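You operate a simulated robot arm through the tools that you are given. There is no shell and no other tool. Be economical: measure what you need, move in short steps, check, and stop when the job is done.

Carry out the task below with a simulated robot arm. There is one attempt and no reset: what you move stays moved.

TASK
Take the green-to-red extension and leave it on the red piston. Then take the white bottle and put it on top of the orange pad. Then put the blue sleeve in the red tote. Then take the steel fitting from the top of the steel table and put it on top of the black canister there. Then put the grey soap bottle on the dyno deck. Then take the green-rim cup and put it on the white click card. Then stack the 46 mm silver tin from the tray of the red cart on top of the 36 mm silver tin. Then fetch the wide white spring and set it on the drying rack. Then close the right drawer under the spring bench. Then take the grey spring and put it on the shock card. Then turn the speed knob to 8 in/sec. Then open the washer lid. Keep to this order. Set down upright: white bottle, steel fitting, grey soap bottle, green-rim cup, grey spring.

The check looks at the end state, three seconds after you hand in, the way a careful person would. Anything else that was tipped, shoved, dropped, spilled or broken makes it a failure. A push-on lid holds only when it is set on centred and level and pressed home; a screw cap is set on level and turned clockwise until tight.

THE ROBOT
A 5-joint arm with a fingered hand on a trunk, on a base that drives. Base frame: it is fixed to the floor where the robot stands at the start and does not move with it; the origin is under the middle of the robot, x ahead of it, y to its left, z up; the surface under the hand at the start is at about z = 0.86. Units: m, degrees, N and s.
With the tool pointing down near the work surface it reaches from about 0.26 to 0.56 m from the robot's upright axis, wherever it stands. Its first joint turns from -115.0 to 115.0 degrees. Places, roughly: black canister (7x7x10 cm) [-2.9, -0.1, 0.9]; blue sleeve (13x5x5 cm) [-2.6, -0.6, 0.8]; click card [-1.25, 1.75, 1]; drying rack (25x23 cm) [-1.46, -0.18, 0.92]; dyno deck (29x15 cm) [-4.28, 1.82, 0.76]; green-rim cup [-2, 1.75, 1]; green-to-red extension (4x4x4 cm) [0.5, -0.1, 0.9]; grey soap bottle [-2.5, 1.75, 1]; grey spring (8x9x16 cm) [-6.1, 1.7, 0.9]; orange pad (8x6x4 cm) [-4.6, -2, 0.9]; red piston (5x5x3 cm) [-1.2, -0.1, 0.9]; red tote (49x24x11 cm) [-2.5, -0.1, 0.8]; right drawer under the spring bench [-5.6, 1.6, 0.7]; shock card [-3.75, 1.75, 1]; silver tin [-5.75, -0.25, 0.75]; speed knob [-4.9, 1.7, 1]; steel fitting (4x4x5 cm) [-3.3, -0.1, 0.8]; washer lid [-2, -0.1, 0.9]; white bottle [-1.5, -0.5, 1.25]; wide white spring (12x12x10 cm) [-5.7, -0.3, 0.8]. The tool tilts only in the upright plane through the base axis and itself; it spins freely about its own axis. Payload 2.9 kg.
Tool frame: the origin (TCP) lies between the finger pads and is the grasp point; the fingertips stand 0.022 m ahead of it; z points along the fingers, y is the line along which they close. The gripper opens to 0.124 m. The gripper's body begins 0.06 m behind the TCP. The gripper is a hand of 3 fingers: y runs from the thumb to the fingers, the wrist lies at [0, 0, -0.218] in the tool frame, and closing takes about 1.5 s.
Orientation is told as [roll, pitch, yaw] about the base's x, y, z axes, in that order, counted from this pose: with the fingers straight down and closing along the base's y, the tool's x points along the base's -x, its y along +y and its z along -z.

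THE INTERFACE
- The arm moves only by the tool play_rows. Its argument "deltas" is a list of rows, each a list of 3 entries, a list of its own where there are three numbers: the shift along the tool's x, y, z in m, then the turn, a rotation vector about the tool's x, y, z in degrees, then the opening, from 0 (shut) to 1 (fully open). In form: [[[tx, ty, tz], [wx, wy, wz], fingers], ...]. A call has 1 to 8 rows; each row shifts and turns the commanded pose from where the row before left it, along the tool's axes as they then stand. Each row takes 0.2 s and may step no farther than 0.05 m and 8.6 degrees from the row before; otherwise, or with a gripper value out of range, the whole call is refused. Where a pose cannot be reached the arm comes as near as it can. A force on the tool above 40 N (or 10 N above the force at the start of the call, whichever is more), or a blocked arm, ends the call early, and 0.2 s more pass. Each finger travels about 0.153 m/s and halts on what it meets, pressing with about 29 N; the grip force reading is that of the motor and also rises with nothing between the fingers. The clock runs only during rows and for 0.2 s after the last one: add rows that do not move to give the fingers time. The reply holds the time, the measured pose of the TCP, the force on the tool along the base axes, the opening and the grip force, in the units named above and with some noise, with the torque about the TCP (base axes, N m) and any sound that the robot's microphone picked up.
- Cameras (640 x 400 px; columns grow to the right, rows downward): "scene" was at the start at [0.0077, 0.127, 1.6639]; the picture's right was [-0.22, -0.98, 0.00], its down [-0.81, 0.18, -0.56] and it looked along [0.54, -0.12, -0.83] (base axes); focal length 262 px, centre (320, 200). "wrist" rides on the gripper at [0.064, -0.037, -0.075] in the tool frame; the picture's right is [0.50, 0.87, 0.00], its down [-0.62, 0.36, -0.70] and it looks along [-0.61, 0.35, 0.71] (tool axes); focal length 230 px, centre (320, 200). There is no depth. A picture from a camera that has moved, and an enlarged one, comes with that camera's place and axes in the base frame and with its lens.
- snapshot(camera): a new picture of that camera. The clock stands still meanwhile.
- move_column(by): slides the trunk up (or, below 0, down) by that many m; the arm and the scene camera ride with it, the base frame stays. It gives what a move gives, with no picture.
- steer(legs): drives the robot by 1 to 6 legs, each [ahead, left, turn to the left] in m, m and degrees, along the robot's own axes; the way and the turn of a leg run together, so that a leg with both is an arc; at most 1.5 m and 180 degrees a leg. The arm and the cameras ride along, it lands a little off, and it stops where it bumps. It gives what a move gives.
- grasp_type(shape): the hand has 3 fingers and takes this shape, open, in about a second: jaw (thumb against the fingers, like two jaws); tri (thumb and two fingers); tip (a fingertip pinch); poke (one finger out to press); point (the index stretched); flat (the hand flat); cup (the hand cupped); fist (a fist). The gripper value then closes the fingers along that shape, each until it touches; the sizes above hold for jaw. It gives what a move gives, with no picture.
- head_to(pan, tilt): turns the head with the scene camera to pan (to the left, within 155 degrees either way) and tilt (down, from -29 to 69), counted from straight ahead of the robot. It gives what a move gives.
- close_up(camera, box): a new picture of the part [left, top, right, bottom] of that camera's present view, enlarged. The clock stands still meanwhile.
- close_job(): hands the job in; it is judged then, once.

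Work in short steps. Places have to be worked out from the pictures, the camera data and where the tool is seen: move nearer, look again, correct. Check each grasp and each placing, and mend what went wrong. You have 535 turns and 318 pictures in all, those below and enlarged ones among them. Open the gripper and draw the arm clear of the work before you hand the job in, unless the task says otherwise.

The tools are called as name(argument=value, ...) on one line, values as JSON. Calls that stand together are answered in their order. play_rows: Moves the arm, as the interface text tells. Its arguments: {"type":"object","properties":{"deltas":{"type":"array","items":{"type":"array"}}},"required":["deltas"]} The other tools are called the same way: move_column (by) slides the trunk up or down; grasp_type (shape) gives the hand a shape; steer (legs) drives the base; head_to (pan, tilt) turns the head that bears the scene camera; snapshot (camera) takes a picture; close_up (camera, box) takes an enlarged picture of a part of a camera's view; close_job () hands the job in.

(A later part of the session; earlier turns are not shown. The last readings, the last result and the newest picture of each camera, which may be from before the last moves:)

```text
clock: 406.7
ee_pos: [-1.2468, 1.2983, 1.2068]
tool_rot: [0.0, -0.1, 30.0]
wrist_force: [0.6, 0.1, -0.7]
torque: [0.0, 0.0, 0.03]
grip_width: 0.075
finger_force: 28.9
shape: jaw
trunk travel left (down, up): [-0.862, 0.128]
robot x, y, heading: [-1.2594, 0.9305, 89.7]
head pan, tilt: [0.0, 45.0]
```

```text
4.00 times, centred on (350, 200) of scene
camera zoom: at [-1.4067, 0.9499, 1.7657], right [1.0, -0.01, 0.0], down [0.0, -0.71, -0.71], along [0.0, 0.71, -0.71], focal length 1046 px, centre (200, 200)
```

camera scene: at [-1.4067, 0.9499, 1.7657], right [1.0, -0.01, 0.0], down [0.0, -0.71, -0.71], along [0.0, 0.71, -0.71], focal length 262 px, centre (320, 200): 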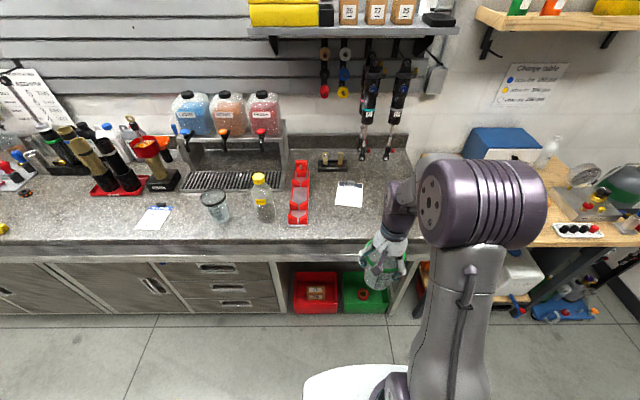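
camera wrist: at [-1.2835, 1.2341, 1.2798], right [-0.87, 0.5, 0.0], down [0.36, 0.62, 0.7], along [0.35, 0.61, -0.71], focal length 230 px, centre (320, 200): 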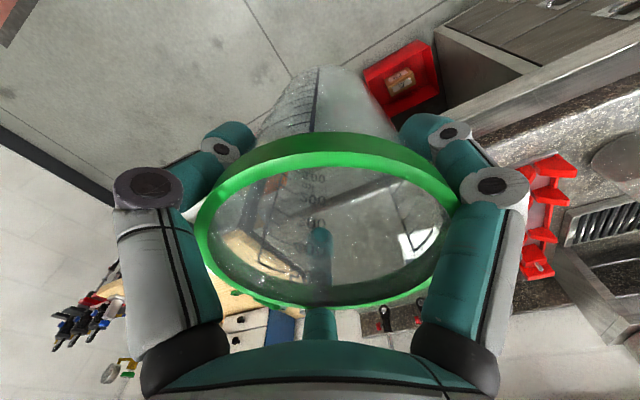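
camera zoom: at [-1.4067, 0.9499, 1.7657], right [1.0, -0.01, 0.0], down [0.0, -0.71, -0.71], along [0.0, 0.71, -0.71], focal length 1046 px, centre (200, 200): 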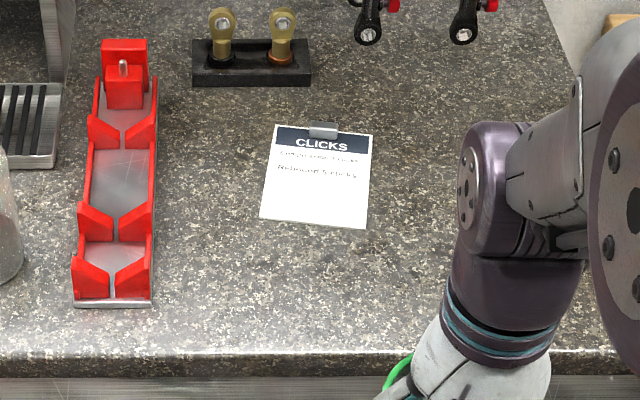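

Click card centre ≈(-1.27,1.82) with clip at its far edge. Approach 0.33 m and place the cup on the card's middle.

steer(legs=[[0.33, 0, 0]])

close_up(camera="scene", box=[270, 190, 430, 290])

```text
clock: 408.9
ee_pos: [-1.2451, 1.6326, 1.2071]
tool_rot: [-0.1, 0.0, 30.1]
wrist_force: [0.4, 0.0, 0.4]
torque: [-0.01, -0.01, -0.02]
grip_width: 0.0749
finger_force: 29.2
shape: jaw
trunk travel left (down, up): [-0.862, 0.128]
robot x, y, heading: [-1.2556, 1.2666, 89.5]
head pan, tilt: [0.0, 45.0]
```

```text
4.00 times, centred on (350, 240) of scene
camera zoom: at [-1.405, 1.2827, 1.7657], right [1.0, 0.0, 0.0], down [0.0, -0.71, -0.71], along [0.0, 0.71, -0.71], focal length 1046 px, centre (200, 40)
```

zoom: 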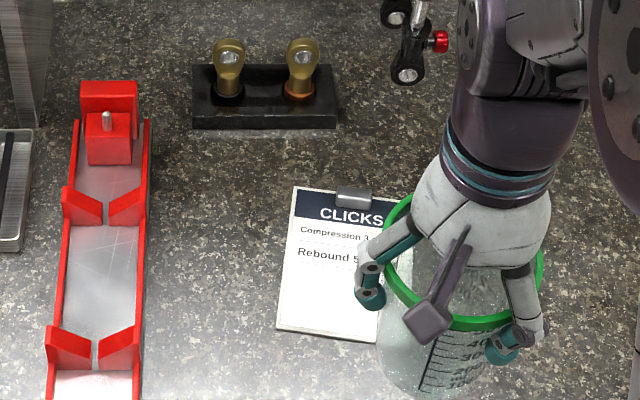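

play_rows(deltas=[[[-0.0169, 0.0407, 0], [0, 0, 0], 0.35], [[-0.0169, 0.0407, 0], [0, 0, 0], 0.35], [[-0.0169, 0.0407, 0], [0, 0, 0], 0.35], [[-0.0169, 0.0407, 0], [0, 0, 0], 0.35], [[0, 0, 0.03], [0, 0, 0], 0.35], [[0, 0, 0.03], [0, 0, 0], 0.35], [[0, 0, 0], [0, 0, 0], 0.35]])

close_up(camera="scene", box=[290, 190, 450, 290])

snapshot(camera="wrist")

```text
clock: 410.5
ee_pos: [-1.2685, 1.8074, 1.146]
tool_rot: [0.0, 0.0, 30.0]
wrist_force: [-0.7, -0.8, 0.3]
torque: [0.01, 0.0, 0.01]
grip_width: 0.0746
finger_force: 29.7
shape: jaw
trunk travel left (down, up): [-0.862, 0.128]
robot x, y, heading: [-1.2624, 1.2627, 89.9]
head pan, tilt: [0.0, 45.0]
```

```text
4.00 times, centred on (370, 240) of scene
camera zoom: at [-1.4051, 1.2834, 1.7657], right [1.0, 0.0, 0.0], down [0.0, -0.71, -0.71], along [0.0, 0.71, -0.71], focal length 1046 px, centre (120, 40)
```

zoom: 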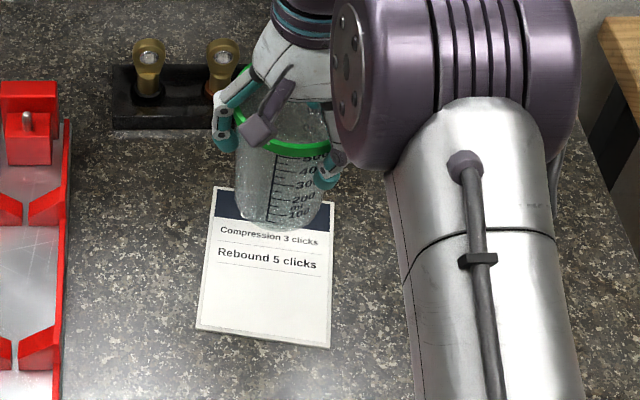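

```text
117 pictures are left
camera wrist: at [-1.3055, 1.7425, 1.2193], right [-0.87, 0.5, 0.0], down [0.35, 0.62, 0.7], along [0.35, 0.61, -0.71], focal length 230 px, centre (320, 200)
```

wrist: 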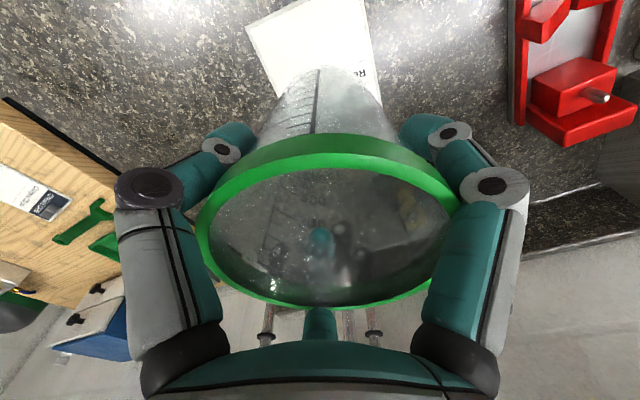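

Projection says it will land mid-card. Lower.

play_rows(deltas=[[[0, 0, 0.04], [0, 0, 0], 0.35], [[0, 0, 0.04], [0, 0, 0], 0.35], [[0, 0, 0.02], [0, 0, 0], 0.35], [[0, 0, 0.006], [0, 0, 0], 0.35], [[0, 0, 0.004], [0, 0, 0], 0.35], [[0, 0, 0], [0, 0, 0], 0.35]])

close_up(camera="scene", box=[290, 200, 450, 300])

```text
clock: 411.9
ee_pos: [-1.2679, 1.8076, 1.0361]
tool_rot: [0.0, 0.0, 30.1]
wrist_force: [0.4, 0.8, -0.1]
torque: [-0.01, 0.0, -0.03]
grip_width: 0.0744
finger_force: 28.9
shape: jaw
trunk travel left (down, up): [-0.862, 0.128]
robot x, y, heading: [-1.2562, 1.2606, 89.8]
head pan, tilt: [0.0, 45.0]
```

```text
4.00 times, centred on (370, 250) of scene
camera zoom: at [-1.405, 1.2833, 1.7657], right [1.0, 0.0, 0.0], down [0.0, -0.71, -0.71], along [0.0, 0.71, -0.71], focal length 1046 px, centre (120, 0)
```

zoom: 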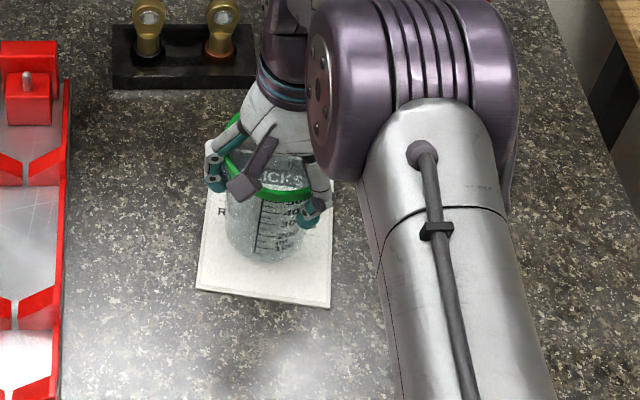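

play_rows(deltas=[[[0, 0, 0.004], [0, 0, 0], 0.35], [[0, 0, 0.004], [0, 0, 0], 0.35], [[0, 0, 0.003], [0, 0, 0], 0.35], [[0, 0, 0.003], [0, 0, 0], 0.35], [[0, 0, 0], [0, 0, 0], 0.35]])

```text
clock: 413.2
ee_pos: [-1.2674, 1.8078, 1.0283]
tool_rot: [0.7, -0.4, 30.1]
wrist_force: [1.0, -3.2, 22.0]
torque: [-0.49, 0.05, 0.0]
grip_width: 0.0734
finger_force: 28.3
shape: jaw
trunk travel left (down, up): [-0.862, 0.128]
robot x, y, heading: [-1.2609, 1.2616, 89.8]
head pan, tilt: [0.0, 45.0]
stopped in row 5: the force on the tool passed its limit at 41 N (the readings are from after the stop); the commanded pose is now the measured one
```

Contact at 1.028. Ease off, open, and rise.

play_rows(deltas=[[[0, 0, -0.001], [0, 0, 0], 0.6], [[0, 0, 0], [0, 0, 0], 0.75], [[0, 0, 0], [0, 0, 0], 0.9], [[0, 0, 0], [0, 0, 0], 1], [[0, 0, 0], [0, 0, 0], 1], [[0, 0, -0.03], [0, 0, 0], 1], [[0, 0, -0.04], [0, 0, 0], 1], [[0, 0, -0.04], [0, 0, 0], 1]])

play_rows(deltas=[[[0, 0, -0.04], [0, 0, 0], 1], [[0.02, -0.035, -0.02], [0, 0, 0], 1], [[0.02, -0.04, 0], [0, 0, 0], 1], [[0.02, -0.04, 0], [0, 0, 0], 1]])

close_up(camera="scene", box=[290, 200, 450, 300])

```text
clock: 415.0
ee_pos: [-1.2685, 1.8093, 1.1356]
tool_rot: [0.4, -0.2, 30.0]
wrist_force: [0.3, 0.0, -0.2]
torque: [-0.03, 0.02, 0.01]
grip_width: 0.1237
finger_force: 0.0
shape: jaw
trunk travel left (down, up): [-0.862, 0.128]
robot x, y, heading: [-1.2575, 1.2643, 89.8]
head pan, tilt: [0.0, 45.0]
```

```text
clock: 416.0
ee_pos: [-1.2626, 1.6774, 1.1955]
tool_rot: [0.4, -0.3, 30.1]
wrist_force: [0.3, 0.1, -0.7]
torque: [0.03, 0.0, 0.04]
grip_width: 0.1238
finger_force: 0.1
shape: jaw
trunk travel left (down, up): [-0.862, 0.128]
robot x, y, heading: [-1.261, 1.2627, 89.5]
head pan, tilt: [0.0, 45.0]
```

```text
4.00 times, centred on (370, 250) of scene
camera zoom: at [-1.4049, 1.2808, 1.7657], right [1.0, 0.0, 0.0], down [0.0, -0.71, -0.71], along [0.0, 0.71, -0.71], focal length 1046 px, centre (120, 0)
```

zoom: 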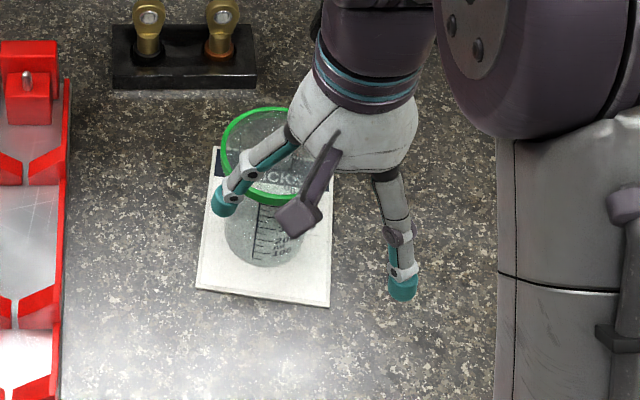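

Cup stands on the click card. Next: the tins on the red cart. Drive west, turn to face -x.

steer(legs=[[-0.55, 0, 0], [0, 1.5, 0], [0, 1.5, 0], [0, 0.2, 0], [0, 0, 90], [0, 0.9, 0]])

head_to(pan=0, tilt=35)

snapshot(camera="scene")

```text
clock: 442.5
ee_pos: [-4.8708, -0.1798, 1.195]
tool_rot: [0.4, -0.1, 119.9]
wrist_force: [-0.4, 0.2, 1.0]
torque: [0.01, 0.02, -0.03]
grip_width: 0.124
finger_force: 0.1
shape: jaw
trunk travel left (down, up): [-0.862, 0.128]
robot x, y, heading: [-4.4537, -0.1784, 179.7]
head pan, tilt: [0.0, 45.0]
```

```text
clock: 443.2
ee_pos: [-4.8704, -0.1805, 1.1956]
tool_rot: [0.3, -0.2, 120.0]
wrist_force: [-1.2, -0.4, 0.0]
torque: [0.01, -0.03, 0.01]
grip_width: 0.1238
finger_force: 0.1
shape: jaw
trunk travel left (down, up): [-0.862, 0.128]
robot x, y, heading: [-4.4545, -0.1783, 179.5]
head pan, tilt: [0.0, 35.0]
```

```text
114 pictures are left
camera scene: at [-4.4862, -0.325, 1.7804], right [0.01, 1.0, 0.0], down [0.57, 0.0, -0.82], along [-0.82, 0.01, -0.57], focal length 262 px, centre (320, 200)
```

scene: 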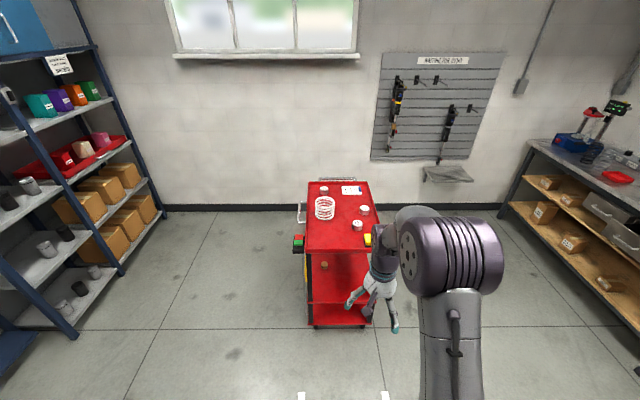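

close_up(camera="scene", box=[280, 165, 408, 245])

```text
5.00 times, centred on (344, 205) of scene
camera zoom: at [-4.4862, -0.325, 1.7804], right [0.01, 1.0, 0.0], down [0.57, 0.0, -0.82], along [-0.82, 0.01, -0.57], focal length 1308 px, centre (200, 175)
```

zoom: 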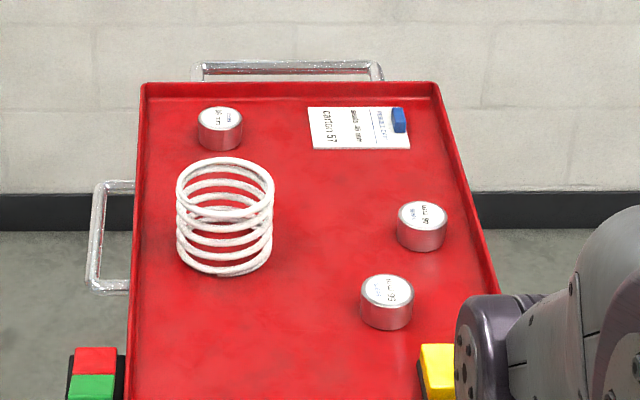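

Three labelled tins. Zoom on each label.

close_up(camera="scene", box=[314, 180, 334, 196])

close_up(camera="scene", box=[348, 202, 376, 234])

```text
16.00 times, centred on (324, 188) of scene
camera zoom: at [-4.4862, -0.325, 1.7804], right [0.01, 1.0, 0.0], down [0.57, 0.0, -0.82], along [-0.82, 0.01, -0.57], focal length 4185 px, centre (256, 392)
```

zoom: 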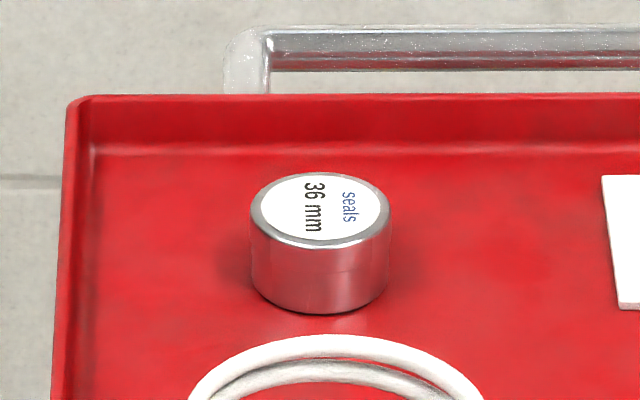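

```text
12.50 times, centred on (362, 218) of scene
camera zoom: at [-4.4862, -0.325, 1.7804], right [0.01, 1.0, 0.0], down [0.57, 0.0, -0.82], along [-0.82, 0.01, -0.57], focal length 3270 px, centre (-205, -25)
```

zoom: 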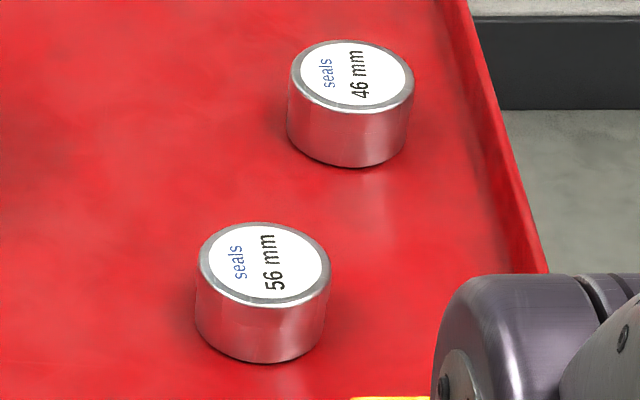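

36 mm is the far-left tin, 46 mm the right one. I'll pick the 46 mm tin from the cart's north side; drive there.

steer(legs=[[0, -0.72, 0], [1.26, 0, 0], [0, 0, 90]])

head_to(pan=0, tilt=45)

snapshot(camera="scene")

```text
clock: 456.9
ee_pos: [-5.6859, 0.1364, 1.1951]
tool_rot: [0.4, -0.2, -148.6]
wrist_force: [0.3, 0.0, -0.2]
torque: [0.01, 0.0, 0.01]
grip_width: 0.1241
finger_force: 0.1
shape: jaw
trunk travel left (down, up): [-0.862, 0.128]
robot x, y, heading: [-5.7016, 0.5479, -88.8]
head pan, tilt: [0.0, 35.0]
```

```text
clock: 457.7
ee_pos: [-5.6847, 0.1345, 1.1964]
tool_rot: [0.3, -0.3, -148.5]
wrist_force: [-0.6, -0.5, -0.2]
torque: [0.01, -0.01, 0.02]
grip_width: 0.1242
finger_force: 0.1
shape: jaw
trunk travel left (down, up): [-0.862, 0.128]
robot x, y, heading: [-5.7015, 0.55, -88.9]
head pan, tilt: [0.0, 45.0]
```

```text
110 pictures are left
camera scene: at [-5.5566, 0.5299, 1.7657], right [-1.0, -0.02, 0.0], down [-0.02, 0.71, -0.71], along [0.01, -0.71, -0.71], focal length 262 px, centre (320, 200)
```

scene: 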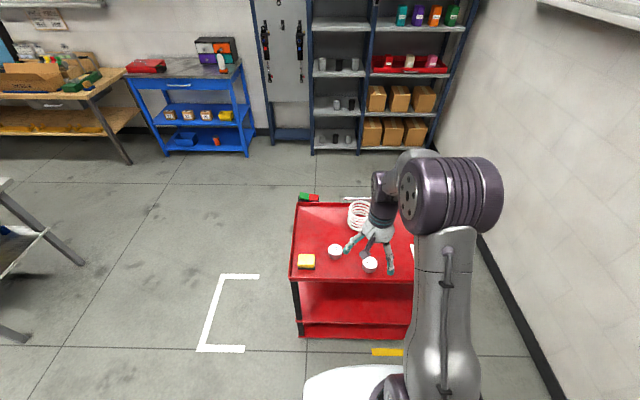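

46 mm tin centre (-5.753,-0.038,0.82); 36 mm tin ≈(-5.961,-0.28). Move ahead, lower the column, neutral spin, then over the tin.

steer(legs=[[0.15, -0.03, -1]])

move_column(by=-0.1)

play_rows(deltas=[[[0, 0, 0], [0, 0, -8.4], 0.8], [[0, 0, 0], [0, 0, -8.4], 0.8], [[0, 0, 0], [0, 0, -8.4], 0.8], [[0, 0, 0], [0, 0, -8.4], 0.8], [[0, 0, 0], [0, 0, -8.4], 0.8], [[0, 0, 0], [0, 0, -8.4], 0.8], [[0, 0, 0], [0, 0, -8], 0.8]])

snapshot(camera="wrist")

```text
clock: 459.1
ee_pos: [-5.7202, -0.0142, 1.1952]
tool_rot: [0.4, -0.2, -149.4]
wrist_force: [-0.1, -0.7, -1.3]
torque: [0.01, 0.0, 0.03]
grip_width: 0.1238
finger_force: 0.1
shape: jaw
trunk travel left (down, up): [-0.862, 0.128]
robot x, y, heading: [-5.7286, 0.4007, -89.8]
head pan, tilt: [0.0, 45.0]
```

```text
clock: 460.4
ee_pos: [-5.7218, -0.0147, 1.0958]
tool_rot: [0.4, -0.2, -149.5]
wrist_force: [-0.3, 0.2, -0.4]
torque: [-0.04, -0.01, -0.03]
grip_width: 0.1237
finger_force: 0.0
shape: jaw
trunk travel left (down, up): [-0.762, 0.228]
robot x, y, heading: [-5.73, 0.3954, -89.9]
head pan, tilt: [0.0, 45.0]
```

```text
clock: 462.0
ee_pos: [-5.7195, -0.0147, 1.0938]
tool_rot: [0.0, -0.4, -90.9]
wrist_force: [-0.3, 0.6, -0.5]
torque: [0.01, -0.03, 0.02]
grip_width: 0.0995
finger_force: 0.2
shape: jaw
trunk travel left (down, up): [-0.762, 0.228]
robot x, y, heading: [-5.7257, 0.4016, -89.6]
head pan, tilt: [0.0, 45.0]
```

```text
109 pictures are left
camera wrist: at [-5.7571, 0.0493, 1.1682], right [0.87, 0.49, 0.0], down [0.35, -0.62, 0.71], along [0.34, -0.62, -0.71], focal length 230 px, centre (320, 200)
```

wrist: 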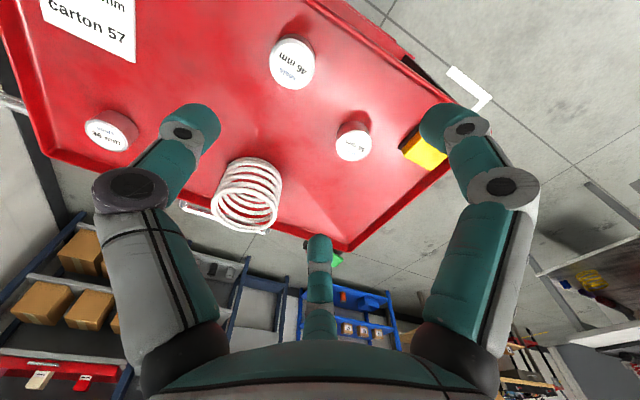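

play_rows(deltas=[[[-0.0265, -0.032, 0.02], [0, 0.4, 0], 0.75], [[0, 0, 0.04], [0, 0, 0], 0.75], [[0, 0, 0.04], [0, 0, 0], 0.75], [[0, 0, 0.04], [0, 0, 0], 0.75], [[0, 0, 0.04], [0, 0, 0], 0.75], [[0, 0, 0], [0, 0, 0], 0.75]])

snapshot(camera="wrist")

```text
clock: 463.4
ee_pos: [-5.7532, -0.0398, 0.9149]
tool_rot: [0.0, -0.1, -91.1]
wrist_force: [0.0, -0.1, 0.5]
torque: [0.02, 0.03, 0.02]
grip_width: 0.0932
finger_force: 0.1
shape: jaw
trunk travel left (down, up): [-0.762, 0.228]
robot x, y, heading: [-5.7271, 0.4012, -89.7]
head pan, tilt: [0.0, 45.0]
```

```text
108 pictures are left
camera wrist: at [-5.7898, 0.0233, 0.9878], right [0.87, 0.48, 0.0], down [0.35, -0.62, 0.7], along [0.34, -0.61, -0.71], focal length 230 px, centre (320, 200)
```

wrist: 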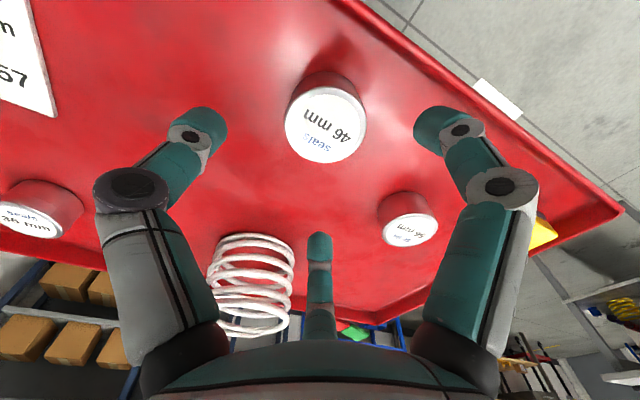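

play_rows(deltas=[[[0.003, 0.001, 0.03], [0, 0, 0], 0.75], [[0, 0, 0.03], [0, 0, 0], 0.75], [[0, 0, 0.015], [0, 0, 0], 0.75], [[0, 0, 0.01], [0, 0, 0], 0.75], [[0, 0, 0], [0, 0, 0], 0.75]])

snapshot(camera="wrist")

```text
clock: 464.6
ee_pos: [-5.7513, -0.0372, 0.8296]
tool_rot: [-0.1, 0.0, -91.0]
wrist_force: [-0.1, 0.3, 0.6]
torque: [0.04, -0.02, -0.02]
grip_width: 0.0936
finger_force: 0.1
shape: jaw
trunk travel left (down, up): [-0.762, 0.228]
robot x, y, heading: [-5.7261, 0.3965, -89.5]
head pan, tilt: [0.0, 45.0]
```

```text
107 pictures are left
camera wrist: at [-5.7884, 0.0258, 0.9029], right [0.87, 0.48, 0.0], down [0.35, -0.62, 0.7], along [0.34, -0.61, -0.71], focal length 230 px, centre (320, 200)
```

wrist: 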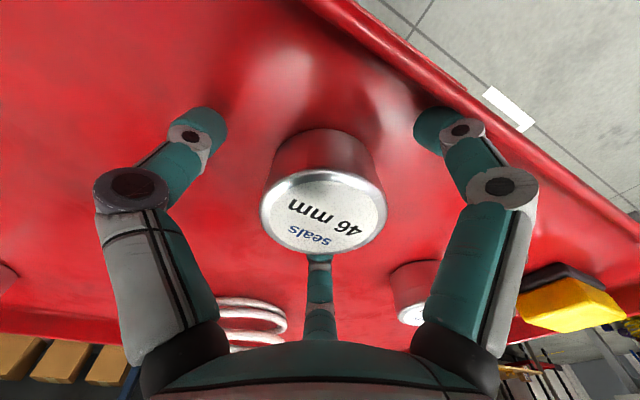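

Close on the tin and lift.

play_rows(deltas=[[[0, 0, 0.004], [0, 0, 0], 0.6], [[0, 0, 0], [0, 0, 0], 0.5], [[0, 0, 0], [0, 0, 0], 0.4], [[0, 0, 0], [0, 0, 0], 0.25], [[0, 0, 0], [0, 0, 0], 0.25], [[0, 0, -0.02], [0, 0, 0], 0.25], [[0, 0, -0.04], [0, 0, 0], 0.25], [[0, 0, -0.04], [0, 0, 0], 0.25]])

snapshot(camera="wrist")

```text
clock: 466.4
ee_pos: [-5.7517, -0.0372, 0.9276]
tool_rot: [0.0, -0.1, -91.1]
wrist_force: [0.3, 0.1, 0.2]
torque: [-0.02, 0.02, -0.01]
grip_width: 0.0508
finger_force: 29.5
shape: jaw
trunk travel left (down, up): [-0.762, 0.228]
robot x, y, heading: [-5.7297, 0.4007, -89.6]
head pan, tilt: [0.0, 45.0]
```

```text
106 pictures are left
camera wrist: at [-5.7886, 0.0264, 1.0011], right [0.87, 0.48, 0.0], down [0.35, -0.62, 0.7], along [0.34, -0.61, -0.71], focal length 230 px, centre (320, 200)
```

wrist: 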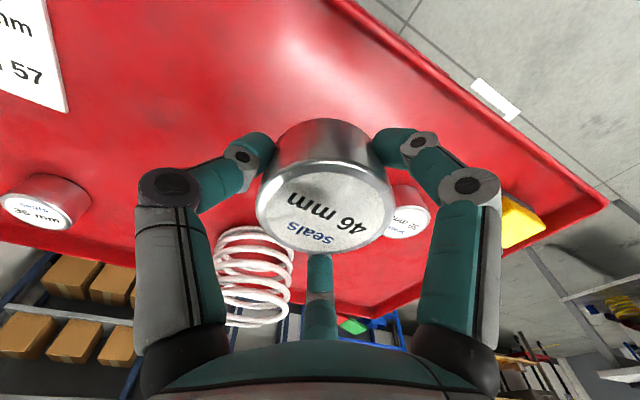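

Tin held. Drive around the cart's east end to its south side.

play_rows(deltas=[[[0, 0, -0.05], [0, 0, 0], 0.25], [[0, 0, -0.05], [0, 0, 0], 0.25], [[0, 0, -0.05], [0, 0, 0], 0.25], [[0.04, 0, 0], [0, 0, 0], 0.25]])

steer(legs=[[-0.15, 0, 0], [0, 1.0, 0], [1.48, 0, 0], [0, 0, 180], [0, 1.22, 0]])

snapshot(camera="scene")

```text
clock: 467.4
ee_pos: [-5.7514, 0.0038, 1.0787]
tool_rot: [-0.1, 0.0, -91.0]
wrist_force: [0.4, -0.4, -0.8]
torque: [0.0, -0.01, -0.01]
grip_width: 0.0506
finger_force: 29.3
shape: jaw
trunk travel left (down, up): [-0.762, 0.228]
robot x, y, heading: [-5.7333, 0.4023, -89.7]
head pan, tilt: [0.0, 45.0]
```

```text
clock: 493.7
ee_pos: [-5.9218, -0.5153, 1.0767]
tool_rot: [0.1, -0.1, 86.9]
wrist_force: [0.0, 1.0, -0.5]
torque: [0.02, 0.03, 0.01]
grip_width: 0.0505
finger_force: 29.1
shape: jaw
trunk travel left (down, up): [-0.762, 0.228]
robot x, y, heading: [-5.9588, -0.9118, 88.2]
head pan, tilt: [0.0, 45.0]
```

```text
105 pictures are left
camera scene: at [-6.1042, -0.8898, 1.6657], right [1.0, -0.03, 0.0], down [-0.02, -0.71, -0.71], along [0.02, 0.71, -0.71], focal length 262 px, centre (320, 200)
```

scene: 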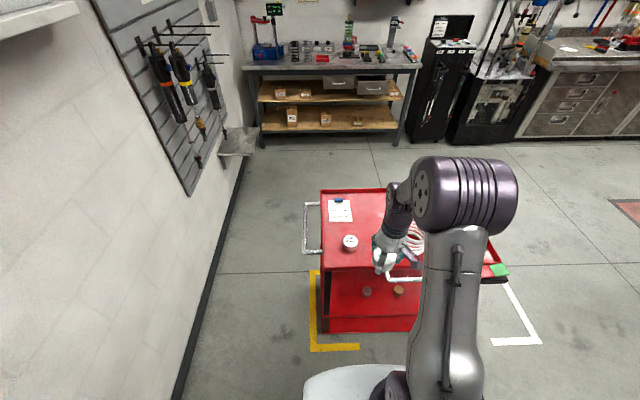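

steer(legs=[[0.12, 0, 1.5]])

play_rows(deltas=[[[-0.03, 0.015, 0], [0, 0, 0], 0.25], [[-0.04, 0.015, 0], [0, 0, 0], 0.25], [[-0.03, 0.01, 0], [0, 0, 0], 0.25], [[0, 0, 0], [0, 0, 0], 0.25]])

snapshot(camera="wrist")

close_up(camera="scene", box=[300, 180, 460, 280])

```text
clock: 494.9
ee_pos: [-5.9304, -0.3944, 1.0778]
tool_rot: [0.0, 0.0, 88.5]
wrist_force: [-0.5, -0.3, -1.0]
torque: [-0.04, -0.03, 0.02]
grip_width: 0.0503
finger_force: 28.6
shape: jaw
trunk travel left (down, up): [-0.762, 0.228]
robot x, y, heading: [-5.9544, -0.7907, 89.6]
head pan, tilt: [0.0, 45.0]
```

```text
clock: 495.9
ee_pos: [-5.9679, -0.2959, 1.0767]
tool_rot: [0.0, 0.0, 88.5]
wrist_force: [0.9, 0.3, -0.6]
torque: [-0.01, 0.0, 0.01]
grip_width: 0.0502
finger_force: 29.3
shape: jaw
trunk travel left (down, up): [-0.762, 0.228]
robot x, y, heading: [-5.956, -0.792, 89.8]
head pan, tilt: [0.0, 45.0]
```

```text
104 pictures are left
camera wrist: at [-5.9331, -0.3601, 1.151], right [-0.88, -0.48, 0.0], down [-0.34, 0.63, 0.7], along [-0.34, 0.62, -0.71], focal length 230 px, centre (320, 200)
```

wrist: 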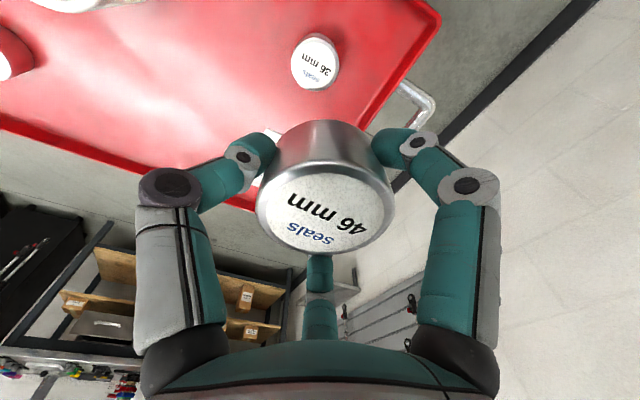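

```text
4.00 times, centred on (380, 230) of scene
camera zoom: at [-6.1027, -0.7741, 1.6657], right [1.0, 0.0, 0.0], down [0.0, -0.71, -0.71], along [0.0, 0.71, -0.71], focal length 1046 px, centre (80, 80)
```

zoom: 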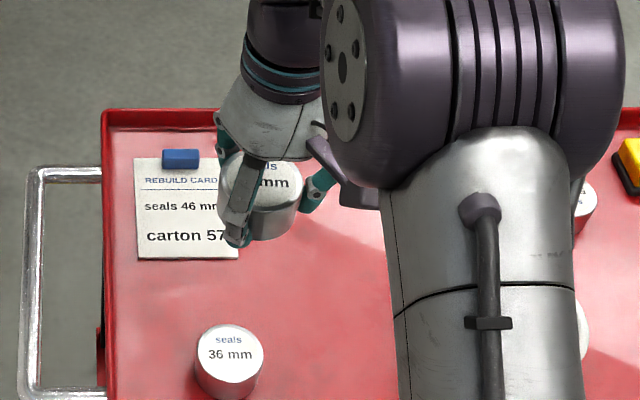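

play_rows(deltas=[[[-0.007, 0, 0.04], [0, 0, 0], 0.25], [[0, 0, 0.05], [0, 0, 0], 0.25], [[0, 0, 0.05], [0, 0, 0], 0.25], [[0, 0, 0.03], [0, 0, 0], 0.25], [[0, 0, 0], [0, 0, 0], 0.25]])

snapshot(camera="wrist")

close_up(camera="scene", box=[300, 200, 428, 280])

```text
clock: 497.1
ee_pos: [-5.9685, -0.2866, 0.9077]
tool_rot: [0.0, 0.0, 88.6]
wrist_force: [0.4, 0.0, -0.8]
torque: [-0.01, 0.0, -0.01]
grip_width: 0.05
finger_force: 28.9
shape: jaw
trunk travel left (down, up): [-0.762, 0.228]
robot x, y, heading: [-5.9544, -0.7915, 90.1]
head pan, tilt: [0.0, 45.0]
```

```text
102 pictures are left
camera wrist: at [-5.9341, -0.3525, 0.98], right [-0.88, -0.48, 0.0], down [-0.34, 0.63, 0.7], along [-0.34, 0.62, -0.71], focal length 230 px, centre (320, 200)
```

wrist: 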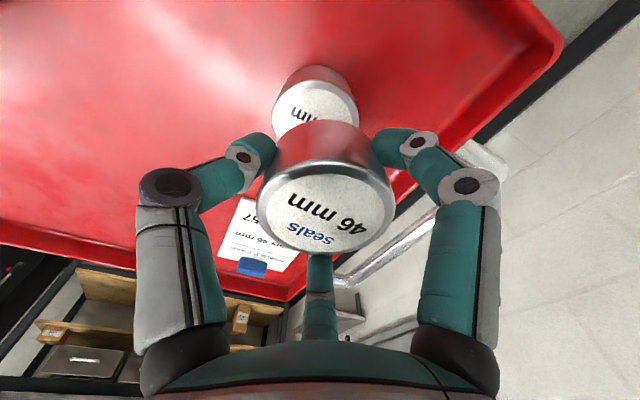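

```text
5.00 times, centred on (364, 240) of scene
camera zoom: at [-6.1029, -0.7738, 1.6657], right [1.0, 0.0, 0.0], down [0.0, -0.71, -0.71], along [0.0, 0.71, -0.71], focal length 1308 px, centre (100, 0)
```

zoom: 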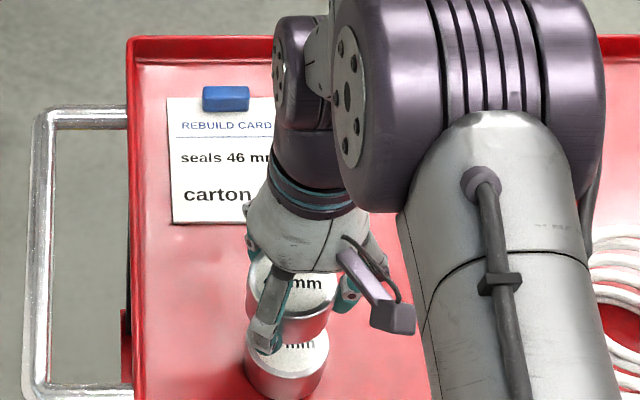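

play_rows(deltas=[[[-0.001, -0.003, 0.02], [0, 0, 0], 0.25], [[0, 0, 0.012], [0, 0, 0], 0.25], [[0, 0, 0.004], [0, 0, 0], 0.25], [[0, 0, 0], [0, 0, 0], 0.25]])

snapshot(camera="wrist")

close_up(camera="scene", box=[320, 220, 400, 284])

```text
clock: 498.1
ee_pos: [-5.9656, -0.2859, 0.8713]
tool_rot: [-0.1, 0.0, 88.6]
wrist_force: [-0.6, 0.6, -1.5]
torque: [-0.01, 0.02, 0.01]
grip_width: 0.0498
finger_force: 28.8
shape: jaw
trunk travel left (down, up): [-0.762, 0.228]
robot x, y, heading: [-5.9573, -0.7954, 89.7]
head pan, tilt: [0.0, 45.0]
```

```text
100 pictures are left
camera wrist: at [-5.9302, -0.3517, 0.9441], right [-0.88, -0.48, 0.0], down [-0.34, 0.63, 0.7], along [-0.34, 0.62, -0.71], focal length 230 px, centre (320, 200)
```

wrist: 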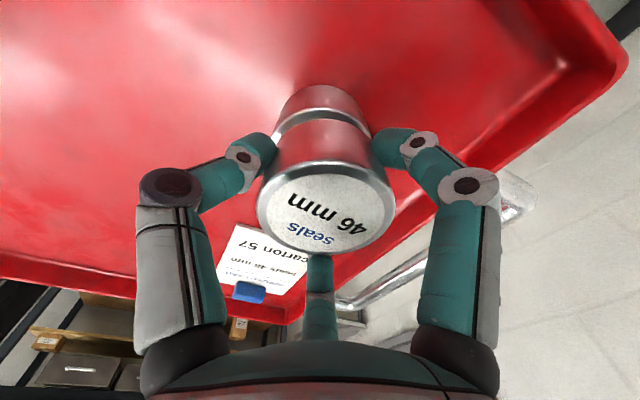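

```text
6.25 times, centred on (360, 252) of scene
camera zoom: at [-6.1029, -0.7734, 1.6657], right [1.0, 0.0, 0.0], down [0.0, -0.71, -0.71], along [0.0, 0.71, -0.71], focal length 1635 px, centre (70, -125)
```

zoom: 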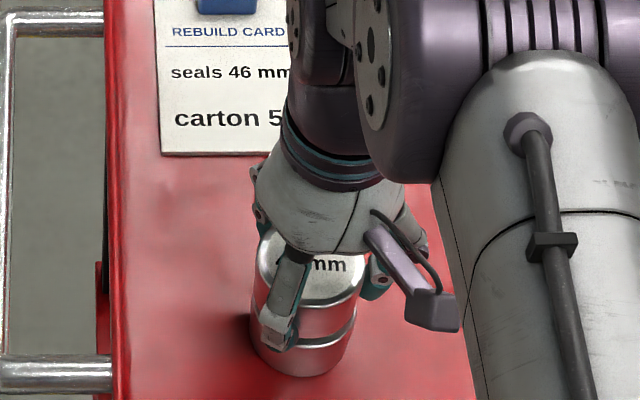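

Nearly in contact and aligned. Lower the last millimetres.

play_rows(deltas=[[[0, 0, 0.003], [0, 0, 0], 0.25], [[0, 0, 0.003], [0, 0, 0], 0.25], [[0, 0, 0.003], [0, 0, 0], 0.25], [[0, 0, 0], [0, 0, 0], 0.25]])

close_up(camera="wrist", box=[220, 60, 420, 260])

```text
clock: 499.1
ee_pos: [-5.9645, -0.285, 0.8628]
tool_rot: [0.0, 0.1, 88.6]
wrist_force: [0.6, -0.9, -1.3]
torque: [0.03, -0.01, -0.03]
grip_width: 0.0502
finger_force: 29.0
shape: jaw
trunk travel left (down, up): [-0.762, 0.228]
robot x, y, heading: [-5.9531, -0.7942, 90.1]
head pan, tilt: [0.0, 45.0]
```

```text
2.00 times, centred on (320, 160) of wrist
camera zoom: at [-5.93, -0.3515, 0.9356], right [-0.88, -0.48, 0.0], down [-0.34, 0.63, 0.7], along [-0.34, 0.62, -0.71], focal length 460 px, centre (320, 280)
```

zoom: 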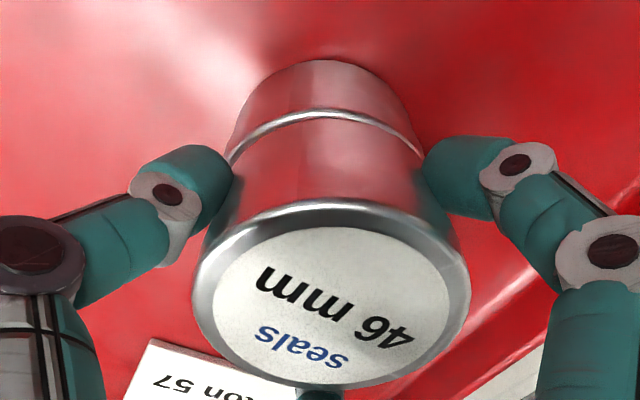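

play_rows(deltas=[[[0, 0, 0.002], [0, 0, 0], 0.25], [[0, 0, 0.002], [0, 0, 0], 0.25], [[0, 0, 0.002], [0, 0, 0], 0.25], [[0, 0, 0], [0, 0, 0], 0.25]])

```text
clock: 500.1
ee_pos: [-5.9651, -0.2869, 0.8594]
tool_rot: [0.0, -0.4, 88.6]
wrist_force: [0.0, 7.1, 35.5]
torque: [0.08, -0.04, -0.02]
grip_width: 0.0509
finger_force: 29.2
shape: jaw
trunk travel left (down, up): [-0.762, 0.228]
robot x, y, heading: [-5.9587, -0.7899, 89.9]
head pan, tilt: [0.0, 45.0]
```

play_rows(deltas=[[[0, 0, -0.003], [0, 0, 0], 0.42], [[0, 0, 0], [0, 0, 0], 0.5], [[0, 0, 0], [0, 0, 0], 0.6], [[0, 0, 0], [0, 0, 0], 0.75], [[0, 0, 0], [0, 0, 0], 0.75], [[0, 0, -0.03], [0, 0, 0], 0.75], [[0, 0, -0.04], [0, 0, 0], 0.75], [[0, 0, -0.05], [0, 0, 0], 0.75]])

snapshot(camera="wrist")

close_up(camera="scene", box=[300, 190, 440, 290])

```text
clock: 501.9
ee_pos: [-5.9663, -0.2871, 0.9791]
tool_rot: [0.0, -0.1, 88.6]
wrist_force: [-1.0, 0.2, -0.2]
torque: [0.01, 0.03, 0.0]
grip_width: 0.0926
finger_force: 0.1
shape: jaw
trunk travel left (down, up): [-0.762, 0.228]
robot x, y, heading: [-5.955, -0.7901, 89.7]
head pan, tilt: [0.0, 45.0]
```

```text
97 pictures are left
camera wrist: at [-5.9304, -0.3527, 1.052], right [-0.88, -0.48, 0.0], down [-0.34, 0.63, 0.7], along [-0.34, 0.62, -0.71], focal length 230 px, centre (320, 200)
```

wrist: 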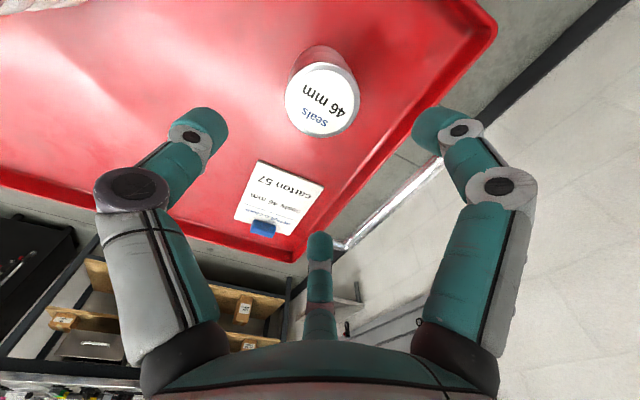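

```text
4.00 times, centred on (370, 240) of scene
camera zoom: at [-6.1028, -0.775, 1.6656], right [1.0, 0.0, 0.0], down [0.0, -0.71, -0.71], along [0.0, 0.71, -0.71], focal length 1046 px, centre (120, 40)
```

zoom: 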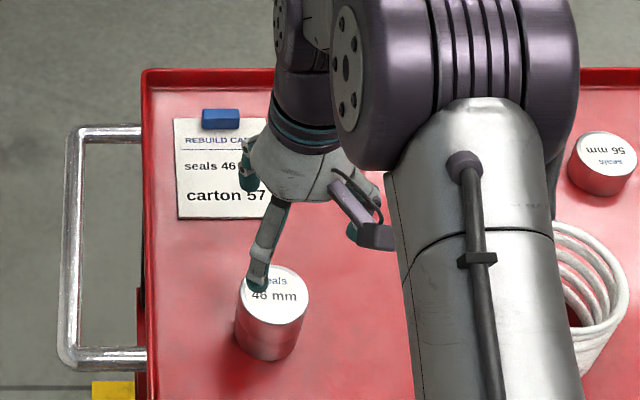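

Stack looks good. Now the white spring: I'll pinch its coil wall with the thumb inside. Shift right and look.

play_rows(deltas=[[[0, 0, -0.04], [0, 0, 0], 0.75], [[0, 0, -0.04], [0, 0, 0], 0.75]])

steer(legs=[[0, -0.22, 0]])

snapshot(camera="wrist")

close_up(camera="scene", box=[300, 180, 460, 280])

```text
clock: 502.6
ee_pos: [-5.9651, -0.2868, 1.0593]
tool_rot: [-0.1, 0.0, 88.5]
wrist_force: [0.3, 0.1, -0.2]
torque: [-0.01, -0.02, 0.02]
grip_width: 0.0928
finger_force: 0.0
shape: jaw
trunk travel left (down, up): [-0.762, 0.228]
robot x, y, heading: [-5.9552, -0.7903, 89.7]
head pan, tilt: [0.0, 45.0]
```

```text
clock: 504.2
ee_pos: [-5.7473, -0.2861, 1.0594]
tool_rot: [0.0, -0.1, 88.6]
wrist_force: [0.7, 0.6, 0.4]
torque: [-0.01, 0.04, -0.01]
grip_width: 0.0926
finger_force: 0.1
shape: jaw
trunk travel left (down, up): [-0.762, 0.228]
robot x, y, heading: [-5.7356, -0.7906, 89.8]
head pan, tilt: [0.0, 45.0]
```

```text
95 pictures are left
camera wrist: at [-5.7117, -0.3529, 1.1319], right [-0.88, -0.48, 0.0], down [-0.34, 0.63, 0.7], along [-0.34, 0.62, -0.71], focal length 230 px, centre (320, 200)
```

wrist: 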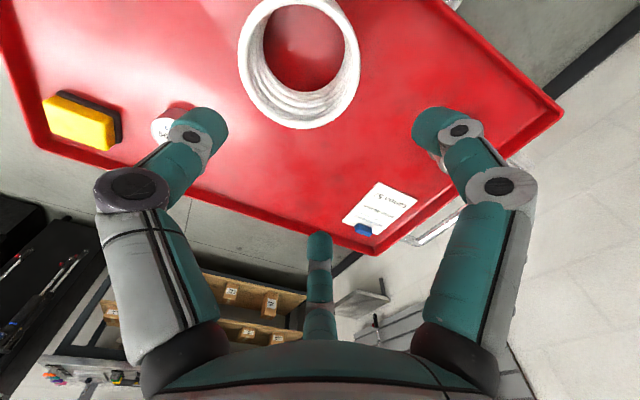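

```text
4.00 times, centred on (380, 230) of scene
camera zoom: at [-5.8841, -0.7741, 1.6657], right [1.0, 0.0, 0.0], down [0.0, -0.71, -0.71], along [0.0, 0.71, -0.71], focal length 1046 px, centre (80, 80)
```

zoom: 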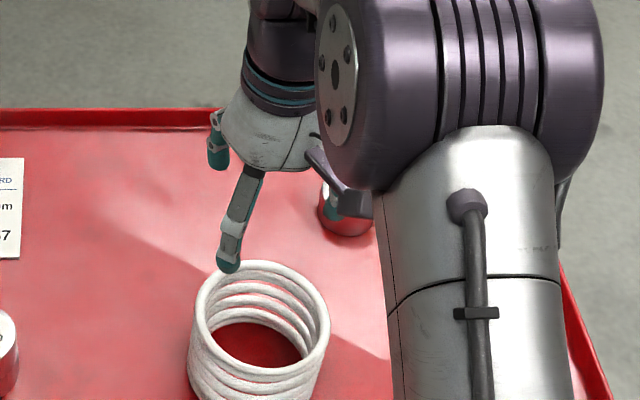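

Spring centre (-5.727,-0.293), top z≈0.90. Pinch its west wall: move TCP to (-5.780,-0.293) and descend to 0.94 for a look.

play_rows(deltas=[[[0.007, 0.033, 0.02], [0, 0, 0], 0.73], [[0, 0, 0.05], [0, 0, 0], 0.73], [[0, 0, 0.04], [0, 0, 0], 0.73], [[0, 0, 0], [0, 0, 0], 0.73]])

snapshot(camera="wrist")

close_up(camera="scene", box=[300, 190, 440, 290])

```text
clock: 505.2
ee_pos: [-5.7798, -0.2933, 0.9495]
tool_rot: [-0.1, 0.0, 88.7]
wrist_force: [0.3, 0.1, 0.9]
torque: [-0.02, -0.02, 0.0]
grip_width: 0.0907
finger_force: 0.1
shape: jaw
trunk travel left (down, up): [-0.762, 0.228]
robot x, y, heading: [-5.7392, -0.7903, 89.9]
head pan, tilt: [0.0, 45.0]
```

```text
93 pictures are left
camera wrist: at [-5.7446, -0.3597, 1.0219], right [-0.88, -0.48, 0.0], down [-0.34, 0.63, 0.7], along [-0.34, 0.62, -0.71], focal length 230 px, centre (320, 200)
```

wrist: 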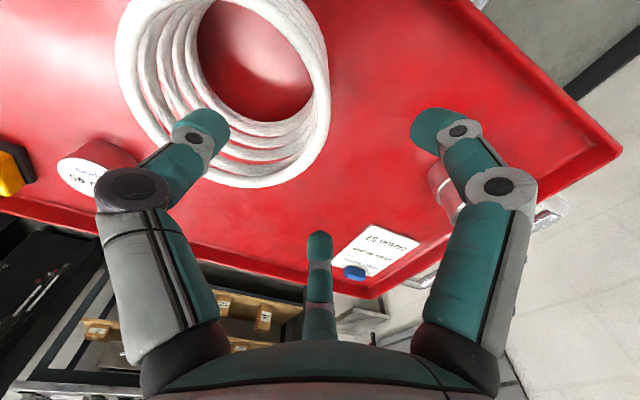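

```text
4.00 times, centred on (370, 240) of scene
camera zoom: at [-5.8843, -0.7746, 1.6657], right [1.0, 0.0, 0.0], down [0.0, -0.71, -0.71], along [0.0, 0.71, -0.71], focal length 1046 px, centre (120, 40)
```

zoom: 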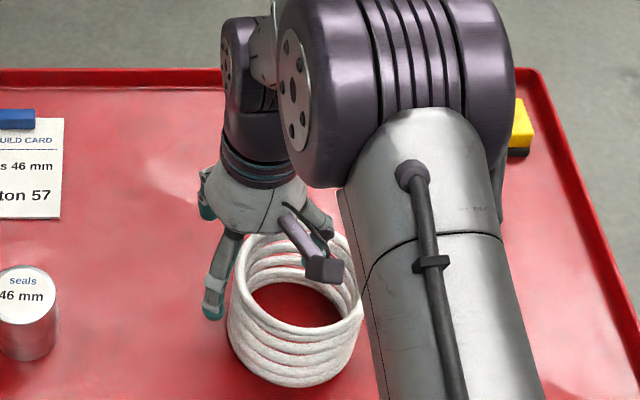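

play_rows(deltas=[[[0.007, -0.004, 0.02], [0, 0, 0], 0.73], [[0, 0, 0.03], [0, 0, 0], 0.73], [[0, 0, 0.025], [0, 0, 0], 0.73], [[0, 0, 0.015], [0, 0, 0], 0.73], [[0, 0, 0], [0, 0, 0], 0.73]])

snapshot(camera="wrist")

```text
clock: 506.4
ee_pos: [-5.777, -0.3007, 0.8587]
tool_rot: [0.0, 0.0, 88.7]
wrist_force: [-0.4, -0.4, 0.6]
torque: [-0.01, -0.03, -0.01]
grip_width: 0.0908
finger_force: 0.0
shape: jaw
trunk travel left (down, up): [-0.762, 0.228]
robot x, y, heading: [-5.7363, -0.7951, 89.9]
head pan, tilt: [0.0, 45.0]
```

```text
91 pictures are left
camera wrist: at [-5.742, -0.3661, 0.9316], right [-0.88, -0.48, 0.0], down [-0.34, 0.63, 0.7], along [-0.34, 0.62, -0.71], focal length 230 px, centre (320, 200)
```

wrist: 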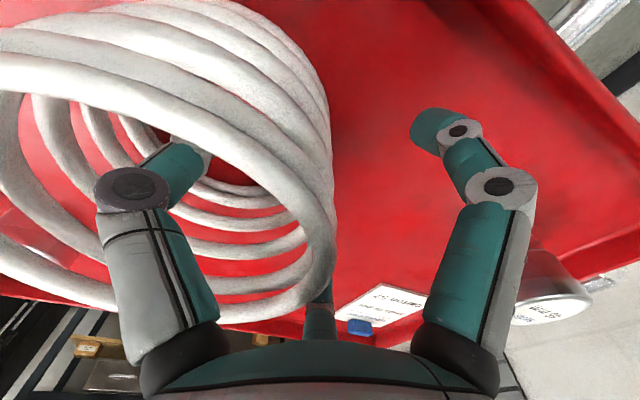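

Thumb inside, two fingers outside. Close and lift.

play_rows(deltas=[[[0, 0, 0], [0, 0, 0], 0.5], [[0, 0, 0], [0, 0, 0], 0.3], [[0, 0, 0], [0, 0, 0], 0.1], [[0, 0, 0], [0, 0, 0], 0], [[0, 0, 0], [0, 0, 0], 0], [[0, 0, 0], [0, 0, 0], 0]])

play_rows(deltas=[[[0, 0, -0.02], [0, 0, 0], 0], [[0, 0, -0.03], [0, 0, 0], 0], [[0, 0, -0.04], [0, 0, 0], 0], [[0, 0, 0], [0, 0, 0], 0]])

snapshot(camera="wrist")

close_up(camera="scene", box=[280, 170, 440, 270])

```text
clock: 507.8
ee_pos: [-5.7766, -0.2994, 0.8587]
tool_rot: [0.1, 0.0, 88.6]
wrist_force: [-0.3, 0.7, -0.4]
torque: [0.0, 0.07, 0.14]
grip_width: 0.0044
finger_force: 29.2
shape: jaw
trunk travel left (down, up): [-0.762, 0.228]
robot x, y, heading: [-5.7332, -0.7945, 90.0]
head pan, tilt: [0.0, 45.0]
```

```text
clock: 508.8
ee_pos: [-5.7772, -0.2993, 0.9478]
tool_rot: [0.0, 0.2, 88.6]
wrist_force: [-0.3, 0.3, -8.4]
torque: [-0.09, 0.54, 0.09]
grip_width: 0.0031
finger_force: 29.2
shape: jaw
trunk travel left (down, up): [-0.762, 0.228]
robot x, y, heading: [-5.7391, -0.7909, 89.9]
head pan, tilt: [0.0, 45.0]
```

```text
90 pictures are left
camera wrist: at [-5.7416, -0.365, 1.0216], right [-0.88, -0.48, 0.0], down [-0.34, 0.63, 0.7], along [-0.34, 0.61, -0.71], focal length 230 px, centre (320, 200)
```

wrist: 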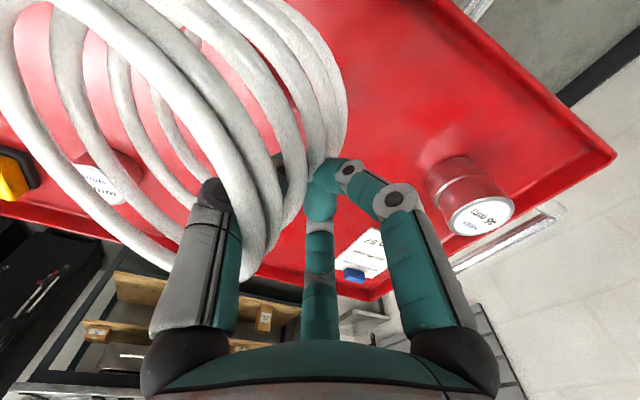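

```text
4.00 times, centred on (360, 220) of scene
camera zoom: at [-5.8845, -0.7716, 1.6656], right [1.0, 0.0, 0.0], down [0.0, -0.71, -0.71], along [0.0, 0.71, -0.71], focal length 1046 px, centre (160, 120)
```

zoom: 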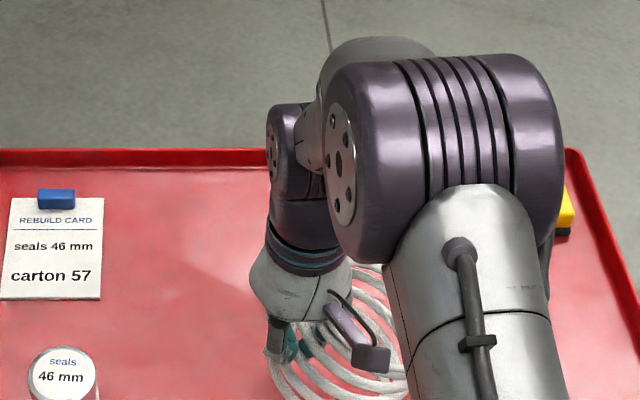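

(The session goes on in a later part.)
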